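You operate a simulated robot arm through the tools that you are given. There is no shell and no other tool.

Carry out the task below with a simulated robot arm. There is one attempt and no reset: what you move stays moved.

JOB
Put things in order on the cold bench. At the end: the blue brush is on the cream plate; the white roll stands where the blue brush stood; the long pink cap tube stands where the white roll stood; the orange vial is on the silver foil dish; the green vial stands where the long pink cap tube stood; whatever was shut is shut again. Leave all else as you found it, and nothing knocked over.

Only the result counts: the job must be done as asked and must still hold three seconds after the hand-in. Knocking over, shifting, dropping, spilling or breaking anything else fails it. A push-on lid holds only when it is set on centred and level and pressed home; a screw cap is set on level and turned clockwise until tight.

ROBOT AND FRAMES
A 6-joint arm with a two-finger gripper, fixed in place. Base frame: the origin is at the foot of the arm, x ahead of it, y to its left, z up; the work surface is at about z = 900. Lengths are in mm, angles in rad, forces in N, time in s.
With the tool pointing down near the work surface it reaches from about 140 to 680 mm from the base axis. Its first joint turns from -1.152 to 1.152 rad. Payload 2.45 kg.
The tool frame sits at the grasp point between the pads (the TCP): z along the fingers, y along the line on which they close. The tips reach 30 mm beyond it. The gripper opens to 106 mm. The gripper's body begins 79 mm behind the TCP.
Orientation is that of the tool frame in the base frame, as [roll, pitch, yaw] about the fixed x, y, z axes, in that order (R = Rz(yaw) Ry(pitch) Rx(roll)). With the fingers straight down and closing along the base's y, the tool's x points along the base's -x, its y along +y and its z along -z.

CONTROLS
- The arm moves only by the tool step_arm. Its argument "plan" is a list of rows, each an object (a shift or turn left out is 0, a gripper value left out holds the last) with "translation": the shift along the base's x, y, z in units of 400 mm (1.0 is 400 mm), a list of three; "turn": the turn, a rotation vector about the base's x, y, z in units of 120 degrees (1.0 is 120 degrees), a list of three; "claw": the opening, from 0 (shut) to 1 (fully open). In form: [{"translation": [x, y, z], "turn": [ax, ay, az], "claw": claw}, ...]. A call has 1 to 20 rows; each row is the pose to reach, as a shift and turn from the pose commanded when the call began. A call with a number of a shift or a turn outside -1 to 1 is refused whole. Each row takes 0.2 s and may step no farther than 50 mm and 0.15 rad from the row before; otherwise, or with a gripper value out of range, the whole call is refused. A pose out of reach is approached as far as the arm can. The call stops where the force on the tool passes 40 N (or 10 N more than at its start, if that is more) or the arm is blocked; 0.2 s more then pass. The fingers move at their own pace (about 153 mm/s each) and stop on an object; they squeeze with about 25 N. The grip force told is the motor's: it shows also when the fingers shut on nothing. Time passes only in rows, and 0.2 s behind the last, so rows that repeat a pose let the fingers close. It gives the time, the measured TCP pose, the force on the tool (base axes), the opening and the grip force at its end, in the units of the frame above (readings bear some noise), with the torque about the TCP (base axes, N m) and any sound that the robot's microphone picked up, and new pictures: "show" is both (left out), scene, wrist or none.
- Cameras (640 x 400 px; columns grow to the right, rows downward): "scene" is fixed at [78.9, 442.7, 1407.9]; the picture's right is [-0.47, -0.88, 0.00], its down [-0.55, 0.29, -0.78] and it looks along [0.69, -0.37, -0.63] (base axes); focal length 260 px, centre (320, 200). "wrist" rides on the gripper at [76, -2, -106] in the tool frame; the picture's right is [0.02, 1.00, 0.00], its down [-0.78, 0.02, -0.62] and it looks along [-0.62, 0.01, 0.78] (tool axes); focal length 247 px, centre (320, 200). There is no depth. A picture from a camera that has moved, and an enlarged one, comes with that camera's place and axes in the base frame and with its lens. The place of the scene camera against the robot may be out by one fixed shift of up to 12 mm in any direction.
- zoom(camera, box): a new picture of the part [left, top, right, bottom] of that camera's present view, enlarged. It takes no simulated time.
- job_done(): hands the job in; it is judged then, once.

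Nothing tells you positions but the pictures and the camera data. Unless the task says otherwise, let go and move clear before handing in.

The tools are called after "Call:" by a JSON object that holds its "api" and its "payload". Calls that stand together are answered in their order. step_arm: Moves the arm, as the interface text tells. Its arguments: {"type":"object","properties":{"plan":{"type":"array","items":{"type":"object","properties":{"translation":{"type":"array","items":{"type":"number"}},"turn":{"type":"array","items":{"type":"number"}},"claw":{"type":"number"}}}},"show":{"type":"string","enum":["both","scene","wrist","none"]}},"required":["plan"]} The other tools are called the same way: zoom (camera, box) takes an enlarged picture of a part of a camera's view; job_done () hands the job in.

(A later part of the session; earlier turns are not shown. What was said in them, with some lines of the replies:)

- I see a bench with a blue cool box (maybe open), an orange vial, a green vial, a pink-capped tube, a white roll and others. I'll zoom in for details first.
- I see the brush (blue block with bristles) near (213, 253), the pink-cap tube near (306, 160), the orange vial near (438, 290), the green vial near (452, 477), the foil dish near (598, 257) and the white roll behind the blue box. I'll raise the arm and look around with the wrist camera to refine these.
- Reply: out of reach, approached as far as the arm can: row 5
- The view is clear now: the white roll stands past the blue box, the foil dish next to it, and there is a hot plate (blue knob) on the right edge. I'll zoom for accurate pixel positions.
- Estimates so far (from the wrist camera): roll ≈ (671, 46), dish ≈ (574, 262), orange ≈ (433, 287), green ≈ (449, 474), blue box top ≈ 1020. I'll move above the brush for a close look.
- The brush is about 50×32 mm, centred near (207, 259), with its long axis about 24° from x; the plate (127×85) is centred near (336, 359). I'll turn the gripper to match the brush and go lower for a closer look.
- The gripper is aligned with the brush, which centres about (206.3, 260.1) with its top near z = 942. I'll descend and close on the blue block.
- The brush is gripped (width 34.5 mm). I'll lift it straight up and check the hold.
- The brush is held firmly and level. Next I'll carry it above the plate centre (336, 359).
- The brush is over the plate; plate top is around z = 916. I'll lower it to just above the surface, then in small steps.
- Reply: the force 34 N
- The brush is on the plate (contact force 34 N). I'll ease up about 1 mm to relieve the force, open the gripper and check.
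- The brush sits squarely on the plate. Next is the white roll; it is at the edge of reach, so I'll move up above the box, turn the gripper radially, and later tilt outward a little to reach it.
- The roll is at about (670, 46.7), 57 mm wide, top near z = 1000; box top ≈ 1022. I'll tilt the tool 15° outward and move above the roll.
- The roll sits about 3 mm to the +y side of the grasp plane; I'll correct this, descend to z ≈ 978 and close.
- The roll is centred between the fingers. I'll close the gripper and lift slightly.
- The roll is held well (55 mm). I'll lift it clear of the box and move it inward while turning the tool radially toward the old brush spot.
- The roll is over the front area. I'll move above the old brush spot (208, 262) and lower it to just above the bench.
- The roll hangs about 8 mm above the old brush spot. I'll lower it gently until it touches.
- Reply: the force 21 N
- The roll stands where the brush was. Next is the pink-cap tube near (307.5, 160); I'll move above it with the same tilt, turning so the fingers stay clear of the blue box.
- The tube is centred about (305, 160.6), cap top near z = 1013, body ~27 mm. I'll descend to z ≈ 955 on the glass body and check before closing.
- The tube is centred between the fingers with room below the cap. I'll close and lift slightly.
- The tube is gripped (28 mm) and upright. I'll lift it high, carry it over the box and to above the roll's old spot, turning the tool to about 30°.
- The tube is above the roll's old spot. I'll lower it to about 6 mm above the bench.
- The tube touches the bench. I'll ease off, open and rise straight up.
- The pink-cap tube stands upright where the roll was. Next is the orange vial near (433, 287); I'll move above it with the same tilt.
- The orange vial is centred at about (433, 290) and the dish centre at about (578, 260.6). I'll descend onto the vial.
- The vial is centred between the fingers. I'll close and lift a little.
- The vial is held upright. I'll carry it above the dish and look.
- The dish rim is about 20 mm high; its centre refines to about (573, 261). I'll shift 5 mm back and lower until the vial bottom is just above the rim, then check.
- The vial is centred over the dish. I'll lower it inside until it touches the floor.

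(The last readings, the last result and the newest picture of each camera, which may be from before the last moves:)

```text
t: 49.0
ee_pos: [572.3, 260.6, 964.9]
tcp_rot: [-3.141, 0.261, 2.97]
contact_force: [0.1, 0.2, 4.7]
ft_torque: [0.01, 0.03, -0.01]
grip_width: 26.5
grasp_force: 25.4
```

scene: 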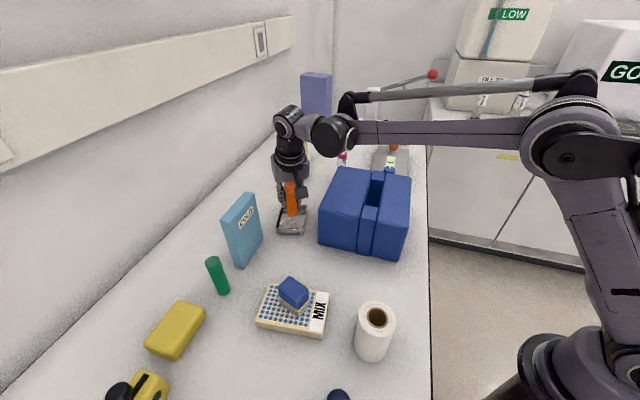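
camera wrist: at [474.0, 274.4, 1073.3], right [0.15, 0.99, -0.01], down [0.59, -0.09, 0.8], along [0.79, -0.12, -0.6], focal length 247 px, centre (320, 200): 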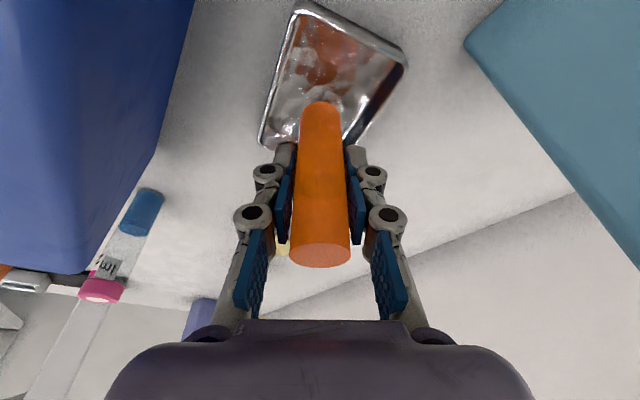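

The vial touches the dish floor lightly (4.7 N). I'll release and rise.

Call:
{"api": "step_arm", "payload": {"plan": [{"translation": [0, 0, 0], "claw": 0.15}, {"translation": [0, 0, 0], "claw": 0.5}, {"translation": [0, 0, 0], "claw": 0.5}, {"translation": [0, 0, 0.05], "claw": 0.5}, {"translation": [0, 0, 0.15], "claw": 0.5}, {"translation": [0, 0, 0.25], "claw": 0.5}, {"translation": [0, 0, 0.35], "claw": 0.5}, {"translation": [0, 0, 0.4], "claw": 0.5}], "show": "both"}}

Call:
{"api": "zoom", "payload": {"camera": "scene", "box": [180, 150, 340, 320]}}

Call:
{"api": "zoom", "payload": {"camera": "wrist", "box": [200, 0, 440, 150]}}

```text
t: 50.8
ee_pos: [573.7, 261.4, 1126.7]
tcp_rot: [3.14, 0.261, 2.971]
contact_force: [0.3, 0.5, -0.2]
ft_torque: [0.01, -0.02, 0.01]
grip_width: 53.1
grasp_force: 0.0
camera wrist: at [473.8, 275.2, 1209.9], right [0.15, 0.99, -0.01], down [0.59, -0.09, 0.8], along [0.79, -0.12, -0.6], focal length 247 px, centre (320, 200)
```

scene: 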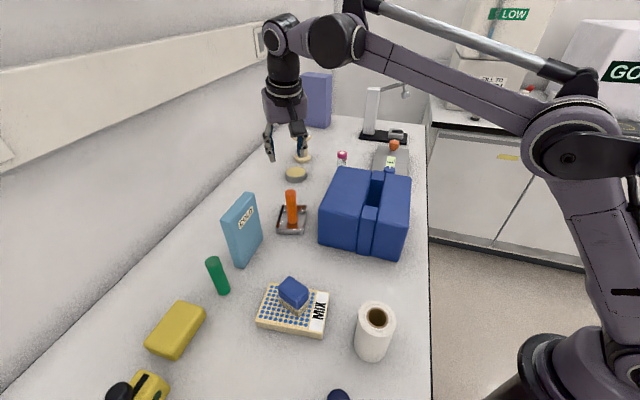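
wrist: 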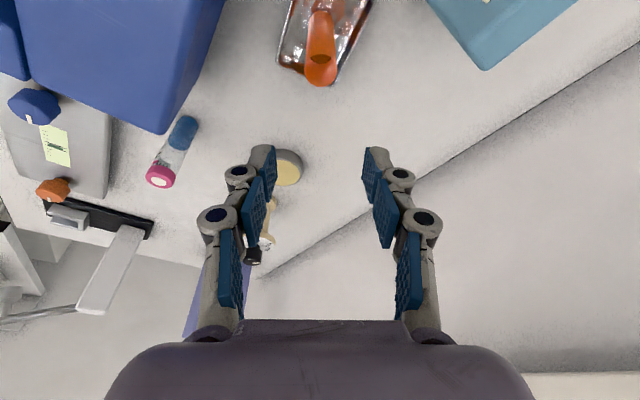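

```text
2.35 times, centred on (260, 235) of scene
camera zoom: at [78.9, 442.7, 1407.9], right [-0.47, -0.88, 0.0], down [-0.55, 0.29, -0.78], along [0.69, -0.37, -0.63], focal length 613 px, centre (461, 118)
```

zoom: 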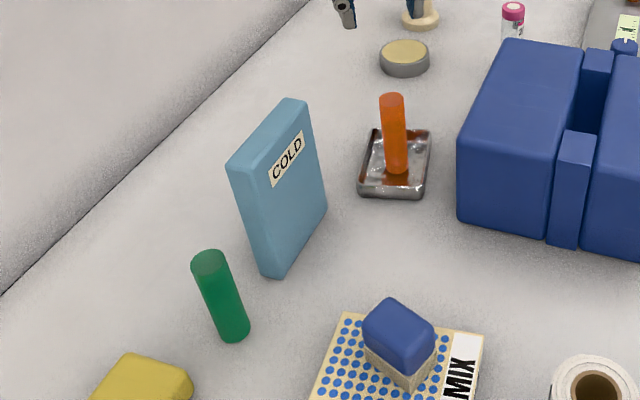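

```text
2.67 times, centred on (320, 75) of wrist
camera zoom: at [473.8, 275.2, 1209.9], right [0.15, 0.99, -0.01], down [0.59, -0.09, 0.8], along [0.79, -0.12, -0.6], focal length 659 px, centre (320, 533)
```

zoom: 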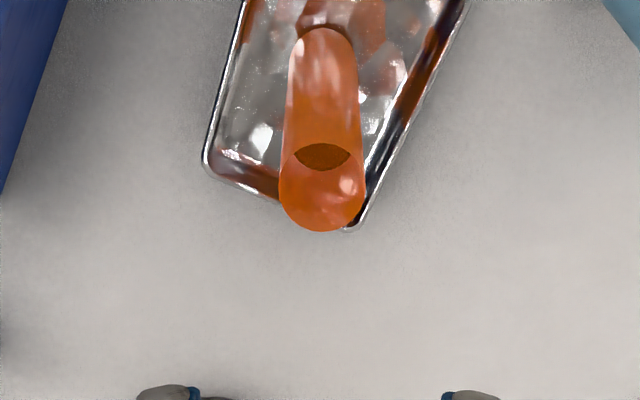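

The orange vial stands in the dish. Last is the green vial near (449, 474); I'll move above it, passing high over the COLD pack.

Call:
{"api": "step_arm", "payload": {"plan": [{"translation": [-0.05, 0.09, 0.02], "turn": [0, 0, 0.04], "claw": 0.5}, {"translation": [-0.11, 0.19, 0.02], "turn": [0, 0, 0.08], "claw": 0.5}, {"translation": [-0.17, 0.29, 0.02], "turn": [0, 0, 0.12], "claw": 0.5}, {"translation": [-0.23, 0.39, 0.02], "turn": [0, 0, 0.16], "claw": 0.5}, {"translation": [-0.285, 0.485, 0.02], "turn": [0, 0, 0.2], "claw": 0.5}, {"translation": [-0.31, 0.534, 0.02], "turn": [0, 0, 0.25], "claw": 0.5}, {"translation": [-0.31, 0.534, 0.02], "turn": [0, 0, 0.25], "claw": 0.5}], "show": "both"}}

Call:
{"api": "zoom", "payload": {"camera": "wrist", "box": [220, 0, 420, 130]}}

Call:
{"api": "zoom", "payload": {"camera": "scene", "box": [120, 180, 300, 370]}}

```text
t: 52.4
ee_pos: [449.4, 476.5, 1131.9]
tcp_rot: [3.141, 0.262, -2.786]
contact_force: [-0.6, 0.1, -0.6]
ft_torque: [0.01, 0.0, 0.0]
grip_width: 52.8
grasp_force: 0.1
camera wrist: at [354.9, 438.5, 1214.6], right [-0.37, 0.93, -0.01], down [0.55, 0.22, 0.8], along [0.75, 0.29, -0.6], focal length 247 px, centre (320, 200)
```

scene: 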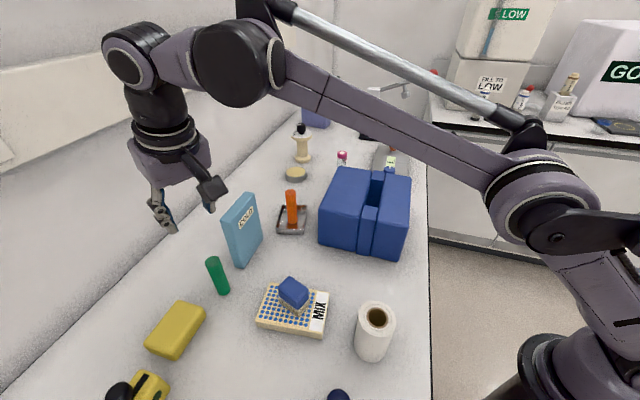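
wrist: 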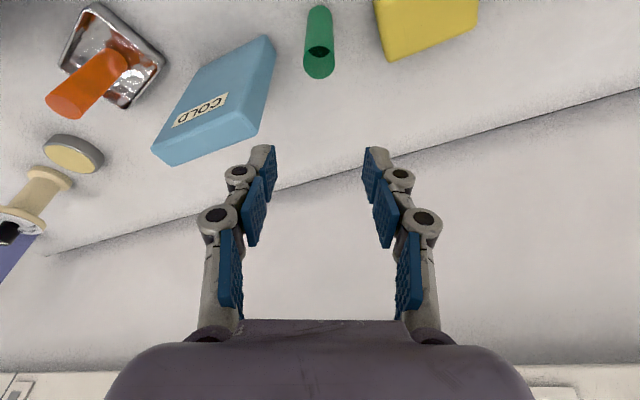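

```text
3.08 times, centred on (320, 65) of wrist
camera zoom: at [354.9, 438.5, 1214.6], right [-0.37, 0.93, -0.01], down [0.55, 0.22, 0.8], along [0.75, 0.29, -0.6], focal length 760 px, centre (320, 615)
```

zoom: 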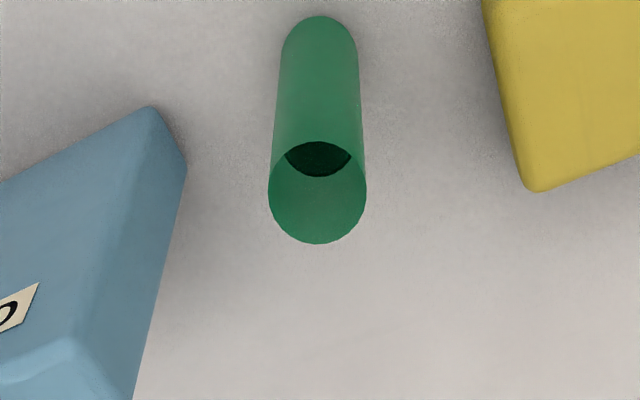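

```text
2.11 times, centred on (210, 275) of scene
camera zoom: at [78.8, 442.8, 1407.9], right [-0.47, -0.88, 0.0], down [-0.55, 0.29, -0.78], along [0.69, -0.37, -0.63], focal length 548 px, centre (552, 42)
```

zoom: 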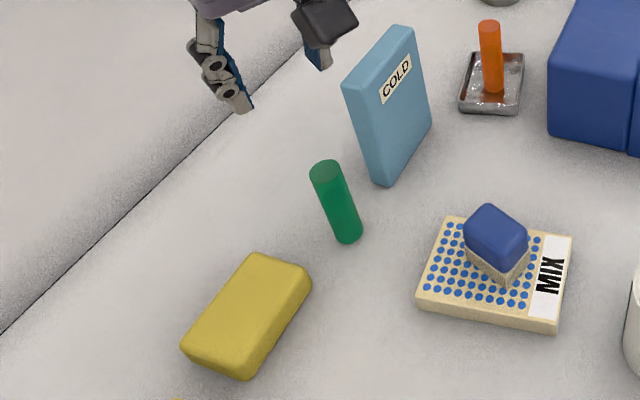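

The green vial is about 4 mm back and 3 mm right of the tool axis, with ≥15 mm finger clearance to the COLD pack and the yellow block. I'll correct and descend partway, then check.

Call:
{"api": "step_arm", "payload": {"plan": [{"translation": [-0.0065, -0.011, -0.1], "claw": 0.5}, {"translation": [-0.0065, -0.011, -0.2], "claw": 0.5}, {"translation": [-0.0065, -0.011, -0.25], "claw": 0.5}, {"translation": [-0.0065, -0.011, -0.25], "claw": 0.5}], "show": "both"}}

Call:
{"api": "zoom", "payload": {"camera": "scene", "box": [120, 180, 300, 370]}}

Call:
{"api": "zoom", "payload": {"camera": "wrist", "box": [200, 40, 440, 210]}}

```text
t: 53.4
ee_pos: [444.4, 469.9, 1032.8]
tcp_rot: [-3.141, 0.261, -2.787]
contact_force: [-0.2, 0.4, 0.4]
ft_torque: [0.0, -0.02, 0.0]
grip_width: 52.8
grasp_force: 0.1
camera wrist: at [350.9, 431.8, 1116.6], right [-0.36, 0.93, -0.01], down [0.55, 0.22, 0.8], along [0.75, 0.29, -0.6], focal length 247 px, centre (320, 200)
```

scene: 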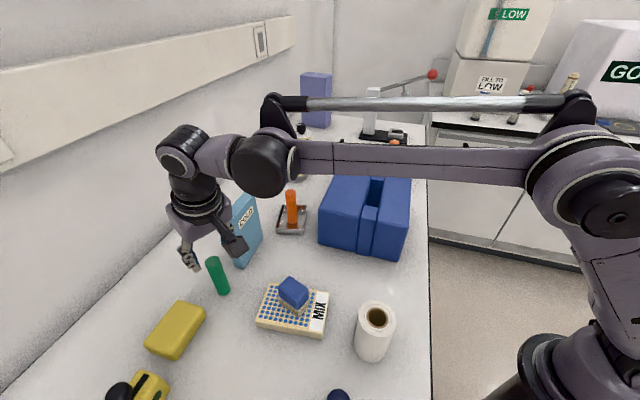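
wrist: 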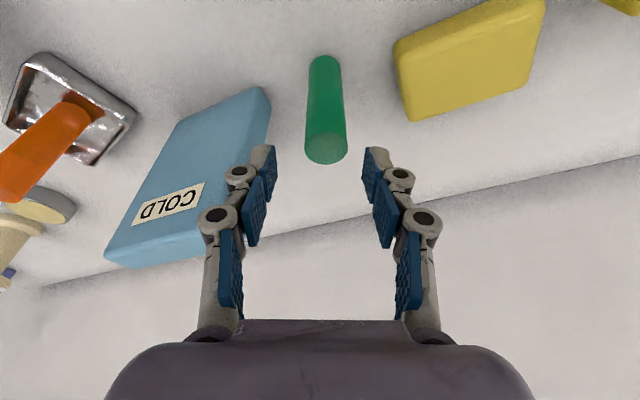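

```text
2.11 times, centred on (210, 275) of scene
camera zoom: at [78.9, 442.7, 1407.9], right [-0.47, -0.88, 0.0], down [-0.55, 0.29, -0.78], along [0.69, -0.37, -0.63], focal length 548 px, centre (552, 42)
```

zoom: 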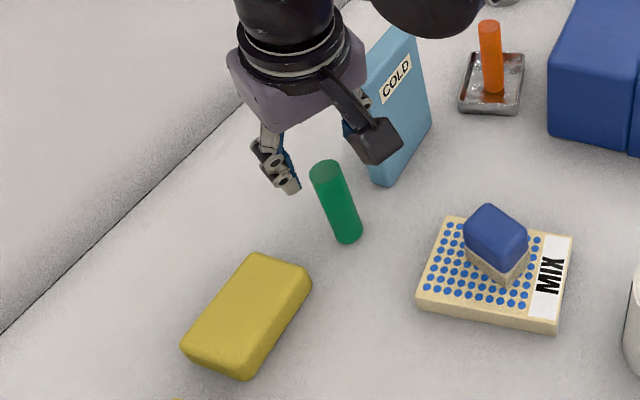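

```text
2.35 times, centred on (320, 125) of wrist
camera zoom: at [350.9, 431.8, 1116.6], right [-0.36, 0.93, -0.01], down [0.55, 0.22, 0.8], along [0.75, 0.29, -0.6], focal length 581 px, centre (320, 376)
```

zoom: 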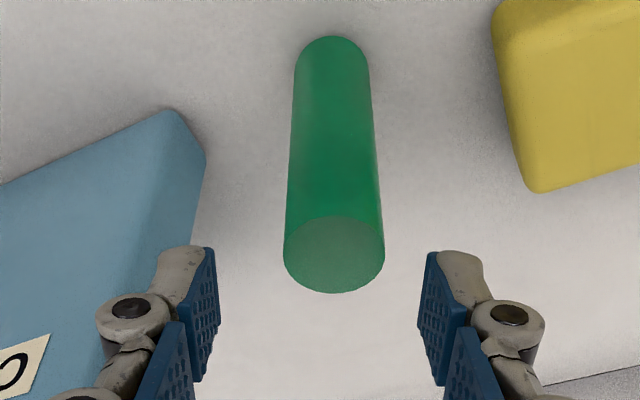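

A small correction of about 2 mm is needed; then descend to z ≈ 962 and close.

Call:
{"api": "step_arm", "payload": {"plan": [{"translation": [0.0027, 0.007, -0.06], "claw": 0.5}, {"translation": [0.0027, 0.007, -0.12], "claw": 0.5}, {"translation": [0.0027, 0.007, -0.1775], "claw": 0.5}, {"translation": [0.0027, 0.007, -0.1775], "claw": 0.5}], "show": "both"}}

Call:
{"api": "zoom", "payload": {"camera": "scene", "box": [120, 180, 300, 370]}}

```text
t: 54.4
ee_pos: [446.2, 474.0, 961.0]
tcp_rot: [3.141, 0.261, -2.789]
contact_force: [0.6, 0.9, -0.8]
ft_torque: [0.02, 0.03, 0.01]
grip_width: 53.0
grasp_force: 0.1
camera wrist: at [352.9, 435.7, 1044.8], right [-0.36, 0.93, -0.01], down [0.55, 0.22, 0.8], along [0.75, 0.29, -0.6], focal length 247 px, centre (320, 200)
```

scene: 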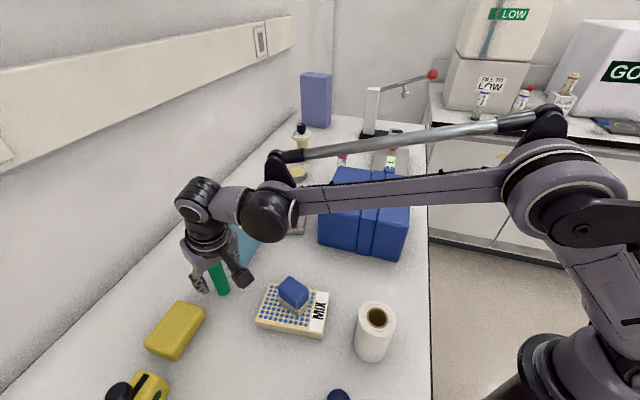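
wrist: 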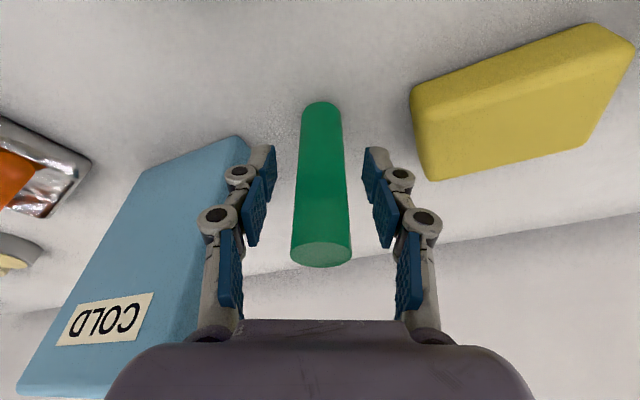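

```text
2.11 times, centred on (210, 275) of scene
camera zoom: at [78.9, 442.7, 1407.9], right [-0.47, -0.88, 0.0], down [-0.55, 0.29, -0.78], along [0.69, -0.37, -0.63], focal length 548 px, centre (552, 42)
```

zoom: 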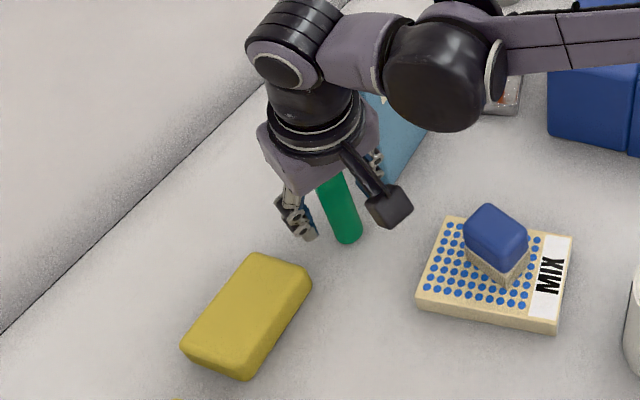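

The vial is centred between the fingers and no contact is reported. I'll close and lift it straight up.

Call:
{"api": "step_arm", "payload": {"plan": [{"translation": [0, 0, 0], "claw": 0}, {"translation": [0, 0, 0], "claw": 0}, {"translation": [0, 0, 0], "claw": 0}, {"translation": [0, 0, 0.01], "claw": 0}, {"translation": [0, 0, 0.05], "claw": 0}, {"translation": [0, 0, 0.15], "claw": 0}, {"translation": [0, 0, 0.25], "claw": 0}, {"translation": [0, 0, 0.35], "claw": 0}, {"translation": [0, 0, 0.41], "claw": 0}], "show": "both"}}

```text
t: 56.4
ee_pos: [447.3, 472.9, 1125.4]
tcp_rot: [-3.14, 0.262, -2.789]
contact_force: [-0.3, 0.2, -1.7]
ft_torque: [0.0, 0.04, 0.0]
grip_width: 26.3
grasp_force: 24.8
camera wrist: at [353.9, 436.2, 1209.7], right [-0.36, 0.93, -0.01], down [0.55, 0.22, 0.8], along [0.75, 0.29, -0.6], focal length 247 px, centre (320, 200)
```

scene: 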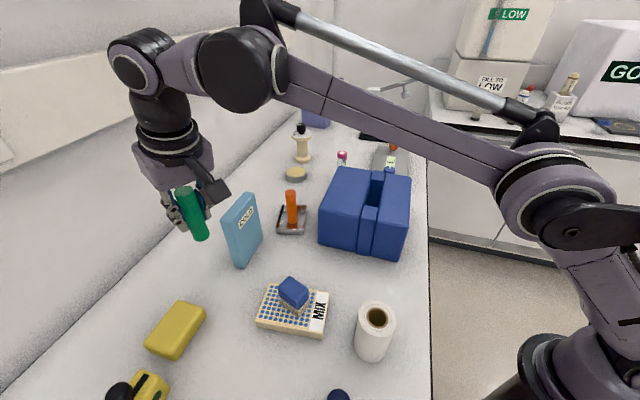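
wrist: 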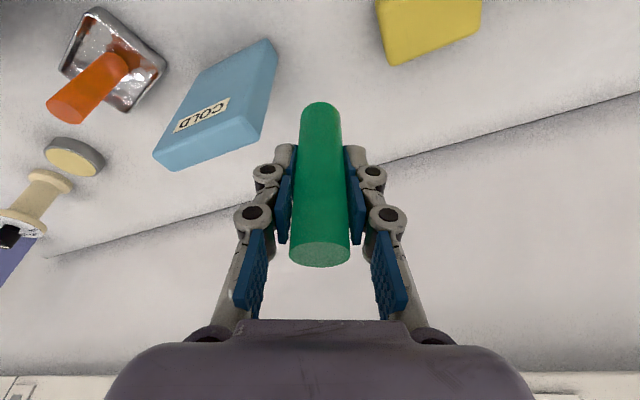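

The green vial is held upright (26 mm). I'll carry it to above the tube's old spot (305, 161), turning the tool to clear the box.

Call:
{"api": "step_arm", "payload": {"plan": [{"translation": [-0.0447, -0.0977, 0.01], "turn": [0, 0, -0.037], "claw": 0}, {"translation": [-0.0894, -0.1954, 0.02], "turn": [0, 0, -0.074], "claw": 0}, {"translation": [-0.1342, -0.2931, 0.03], "turn": [0, 0, -0.111], "claw": 0}, {"translation": [-0.1789, -0.3908, 0.04], "turn": [0, 0, -0.148], "claw": 0}, {"translation": [-0.2236, -0.4885, 0.05], "turn": [0, 0, -0.185], "claw": 0}, {"translation": [-0.2683, -0.5862, 0.06], "turn": [0, 0, -0.222], "claw": 0}, {"translation": [-0.313, -0.6838, 0.06], "turn": [0, 0, -0.259], "claw": 0}, {"translation": [-0.3578, -0.7815, 0.06], "turn": [0, 0, -0.295], "claw": 0}, {"translation": [-0.3578, -0.7815, 0.06], "turn": [0, 0, -0.295], "claw": 0}], "show": "both"}}

```text
t: 58.4
ee_pos: [304.5, 163.6, 1150.6]
tcp_rot: [-3.141, 0.262, 2.873]
contact_force: [0.5, -0.4, -1.1]
ft_torque: [0.0, -0.03, -0.06]
grip_width: 26.3
grasp_force: 25.5
camera wrist: at [207.2, 185.4, 1234.6], right [0.24, 0.97, -0.01], down [0.58, -0.14, 0.8], along [0.78, -0.2, -0.6], focal length 247 px, centre (320, 200)
```

scene: 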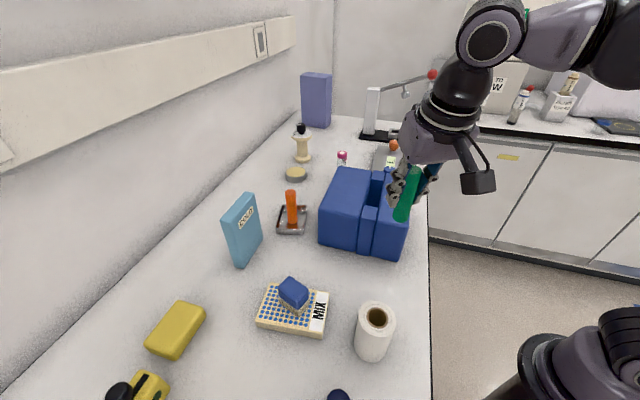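
wrist: 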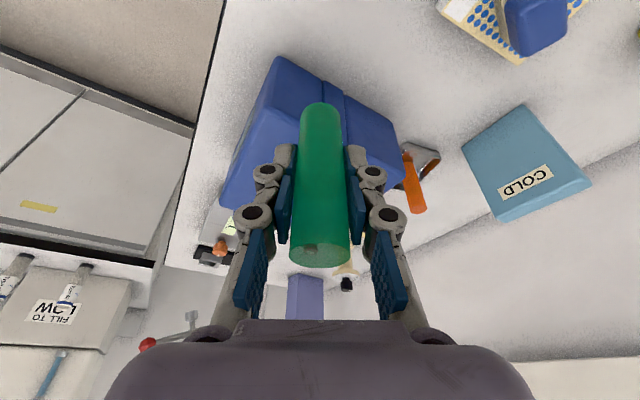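

Now I'll lower the green vial to just above the bench at the tube's old spot.

Call:
{"api": "step_arm", "payload": {"plan": [{"translation": [0.0007, -0.0007, -0.1], "claw": 0}, {"translation": [0.0007, -0.0007, -0.2], "claw": 0}, {"translation": [0.0007, -0.0007, -0.3], "claw": 0}, {"translation": [0.0007, -0.0007, -0.38], "claw": 0}, {"translation": [0.0007, -0.0007, -0.43], "claw": 0}, {"translation": [0.0007, -0.0007, -0.455], "claw": 0}, {"translation": [0.0007, -0.0007, -0.455], "claw": 0}], "show": "both"}}

Call:
{"api": "zoom", "payload": {"camera": "scene", "box": [350, 210, 450, 310]}}

```text
t: 60.0
ee_pos: [305.5, 159.8, 969.1]
tcp_rot: [3.141, 0.261, 2.876]
contact_force: [0.2, -0.1, -0.3]
ft_torque: [-0.04, -0.04, -0.01]
grip_width: 26.2
grasp_force: 25.3
camera wrist: at [208.3, 183.4, 1052.6], right [0.24, 0.97, -0.01], down [0.58, -0.14, 0.8], along [0.78, -0.2, -0.6], focal length 247 px, centre (320, 200)
```

scene: 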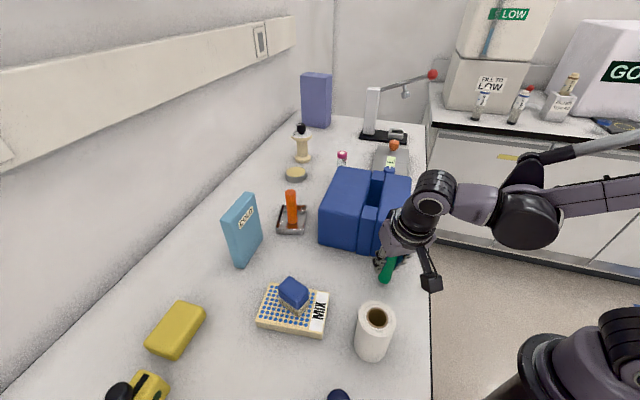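
wrist: 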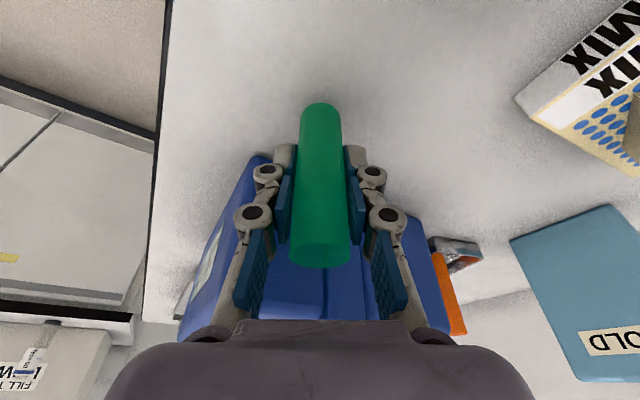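

```text
4.00 times, centred on (400, 260) of scene
camera zoom: at [78.9, 442.7, 1407.9], right [-0.47, -0.88, 0.0], down [-0.55, 0.29, -0.78], along [0.69, -0.37, -0.63], focal length 1042 px, centre (0, -40)
```

zoom: 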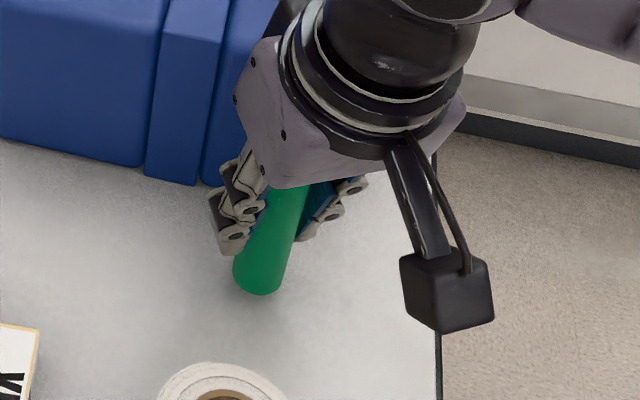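

Call:
{"api": "step_arm", "payload": {"plan": [{"translation": [0, 0, -0.008], "claw": 0}, {"translation": [0, 0, -0.013], "claw": 0}, {"translation": [0, 0, -0.015], "claw": 0}, {"translation": [0, 0, -0.015], "claw": 0}], "show": "none"}}

```text
t: 61.0
ee_pos: [304.7, 160.0, 962.6]
tcp_rot: [3.141, 0.262, 2.877]
contact_force: [0.1, -0.1, -0.3]
ft_torque: [0.0, 0.0, 0.0]
grip_width: 26.7
grasp_force: 25.4
```

Call:
{"api": "step_arm", "payload": {"plan": [{"translation": [0, 0, -0.002], "claw": 0}, {"translation": [0, 0, -0.003], "claw": 0}, {"translation": [0, 0, -0.003], "claw": 0}], "show": "none"}}

```text
t: 61.8
ee_pos: [304.6, 159.9, 961.7]
tcp_rot: [3.14, 0.261, 2.877]
contact_force: [-0.2, -0.6, -0.6]
ft_torque: [0.0, -0.01, 0.01]
grip_width: 26.1
grasp_force: 24.8
```

Call:
{"api": "step_arm", "payload": {"plan": [{"translation": [0, 0, -0.0015], "claw": 0}, {"translation": [0, 0, -0.003], "claw": 0}, {"translation": [0, 0, -0.003], "claw": 0}], "show": "none"}}

```text
t: 62.6
ee_pos: [304.7, 160.2, 960.8]
tcp_rot: [3.141, 0.263, 2.875]
contact_force: [0.1, -0.8, 21.8]
ft_torque: [-0.1, 0.0, -0.02]
grip_width: 26.1
grasp_force: 24.8
```

The vial has touched down (21.8 N). I'll ease up slightly, open and rise.

Call:
{"api": "step_arm", "payload": {"plan": [{"translation": [0, 0, 0.002], "claw": 0}, {"translation": [0, 0, 0.002], "claw": 0.15}, {"translation": [0, 0, 0.002], "claw": 0.5}, {"translation": [0, 0, 0.002], "claw": 0.5}, {"translation": [0, 0, 0.05], "claw": 0.5}, {"translation": [0, 0, 0.15], "claw": 0.5}, {"translation": [0, 0, 0.25], "claw": 0.5}, {"translation": [0, 0, 0.35], "claw": 0.5}, {"translation": [0, 0, 0.45], "claw": 0.5}], "show": "both"}}

Call:
{"api": "zoom", "payload": {"camera": "scene", "box": [240, 130, 440, 380]}}

Call:
{"api": "zoom", "payload": {"camera": "wrist", "box": [220, 0, 420, 130]}}

```text
t: 64.6
ee_pos: [302.9, 160.2, 1142.1]
tcp_rot: [-3.141, 0.262, 2.875]
contact_force: [-0.4, 0.6, 0.1]
ft_torque: [0.0, -0.02, 0.01]
grip_width: 52.9
grasp_force: 0.0
camera wrist: at [206.6, 184.1, 1226.2], right [0.24, 0.97, -0.01], down [0.58, -0.14, 0.8], along [0.78, -0.2, -0.6], focal length 247 px, centre (320, 200)
```

scene: 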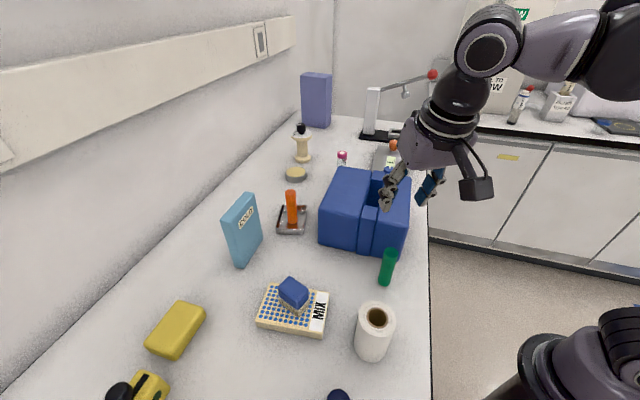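
wrist: 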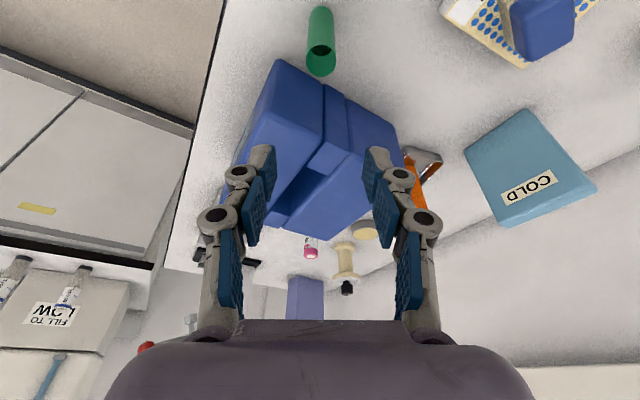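

```text
1.60 times, centred on (340, 255) of scene
camera zoom: at [78.9, 442.7, 1407.9], right [-0.47, -0.88, 0.0], down [-0.55, 0.29, -0.78], along [0.69, -0.37, -0.63], focal length 417 px, centre (288, 112)
```

zoom: 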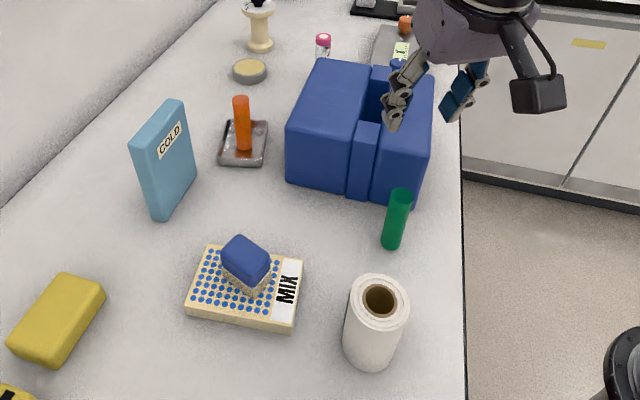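

```text
3.08 times, centred on (320, 65) of wrist
camera zoom: at [206.6, 184.1, 1226.2], right [0.24, 0.97, -0.01], down [0.58, -0.14, 0.8], along [0.78, -0.2, -0.6], focal length 760 px, centre (320, 615)
```

zoom: 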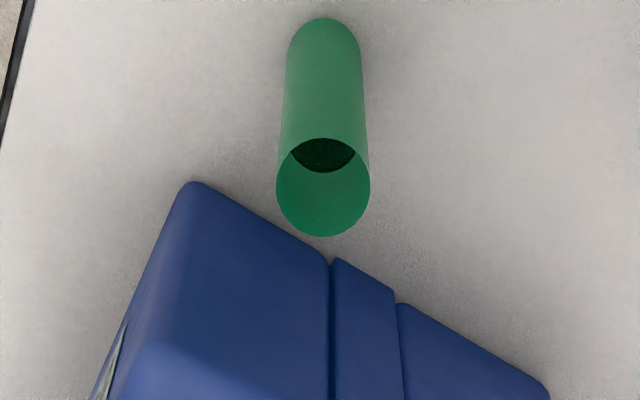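

All five moves look done. Before handing in I'll check the background for any other candidates and the overall state.

Call:
{"api": "zoom", "payload": {"camera": "scene", "box": [280, 60, 460, 200]}}

Call:
{"api": "zoom", "payload": {"camera": "scene", "box": [460, 0, 640, 140]}}

Call:
{"api": "zoom", "payload": {"camera": "scene", "box": [80, 250, 420, 400]}}

Call:
{"api": "zoom", "payload": {"camera": "scene", "box": [210, 170, 420, 290]}}

```text
2.86 times, centred on (370, 130) of scene
camera zoom: at [78.9, 442.7, 1407.9], right [-0.47, -0.88, 0.0], down [-0.55, 0.29, -0.78], along [0.69, -0.37, -0.63], focal length 744 px, centre (177, 400)
```

zoom: 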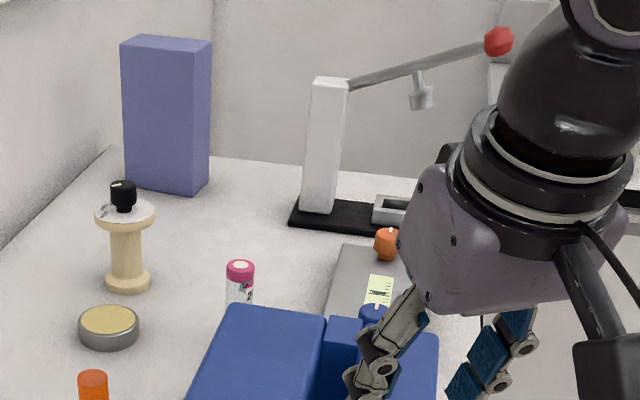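

```text
2.86 times, centred on (550, 70) of scene
camera zoom: at [78.9, 442.7, 1407.9], right [-0.47, -0.88, 0.0], down [-0.55, 0.29, -0.78], along [0.69, -0.37, -0.63], focal length 744 px, centre (-337, 571)
```

zoom: 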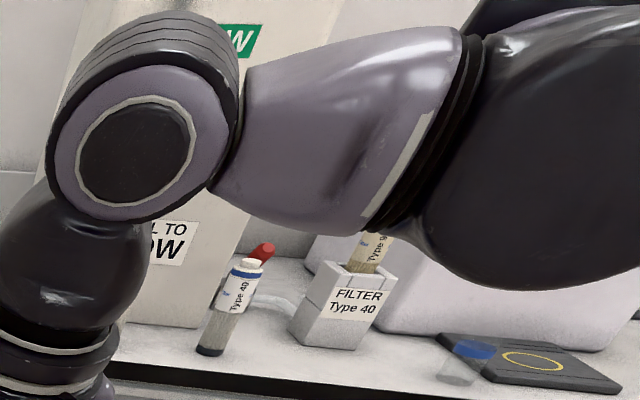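

```text
1.88 times, centred on (250, 325) of scene
camera zoom: at [78.9, 442.7, 1407.9], right [-0.47, -0.88, 0.0], down [-0.55, 0.29, -0.78], along [0.69, -0.37, -0.63], focal length 490 px, centre (452, -35)
```

zoom: 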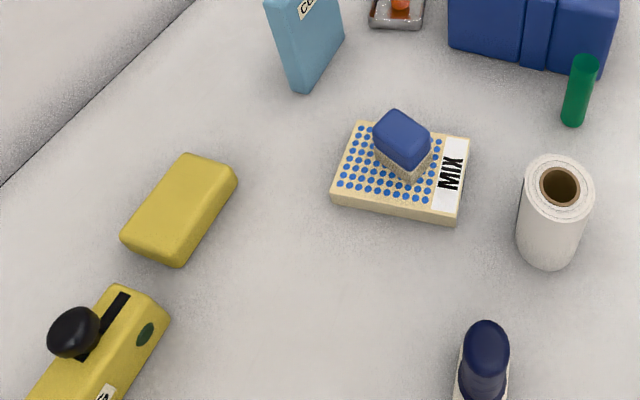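

```text
3.05 times, centred on (315, 230) of scene
camera zoom: at [78.9, 442.7, 1407.9], right [-0.47, -0.88, 0.0], down [-0.55, 0.29, -0.78], along [0.69, -0.37, -0.63], focal length 794 px, centre (335, 109)
```

zoom: 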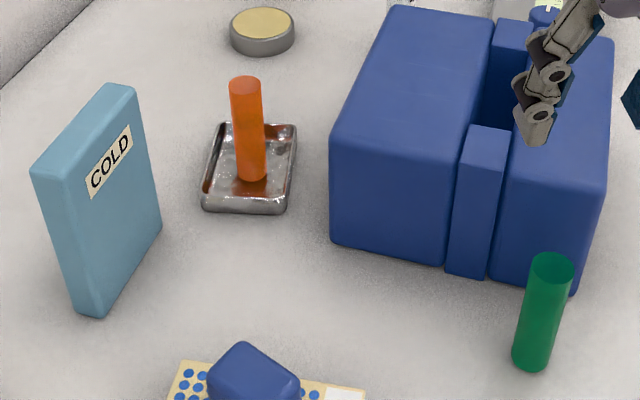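

Everything is in place: brush on the plate, roll at the brush's spot, pink-cap tube at the roll's spot, orange vial in the dish, and green vial at the tube's spot. Nothing was opened, the gripper is empty and clear, so I'll hand in.

Call:
{"api": "job_done", "payload": {}}

```text
The job is handed in.
```

I finished the rearrangement and handed it in; I don't have the judge's result. In the final pictures everything was upright, and nothing else looked moved.

| Item | Final place |
|---|---|
| Blue brush | On the cream MIX plate, near its centre |
| White roll | Where the blue brush stood |
| Long pink cap tube | Where the white roll stood, behind the blue box |
| Orange vial | Upright on the floor of the silver foil dish |
| Green vial | Where the long pink cap tube stood |

I opened nothing, so there was nothing to shut again. By my estimates the roll, tube and green vial stand within a few millimetres of the spots they replaced. The gripper was empty and clear above the bench when I handed in.
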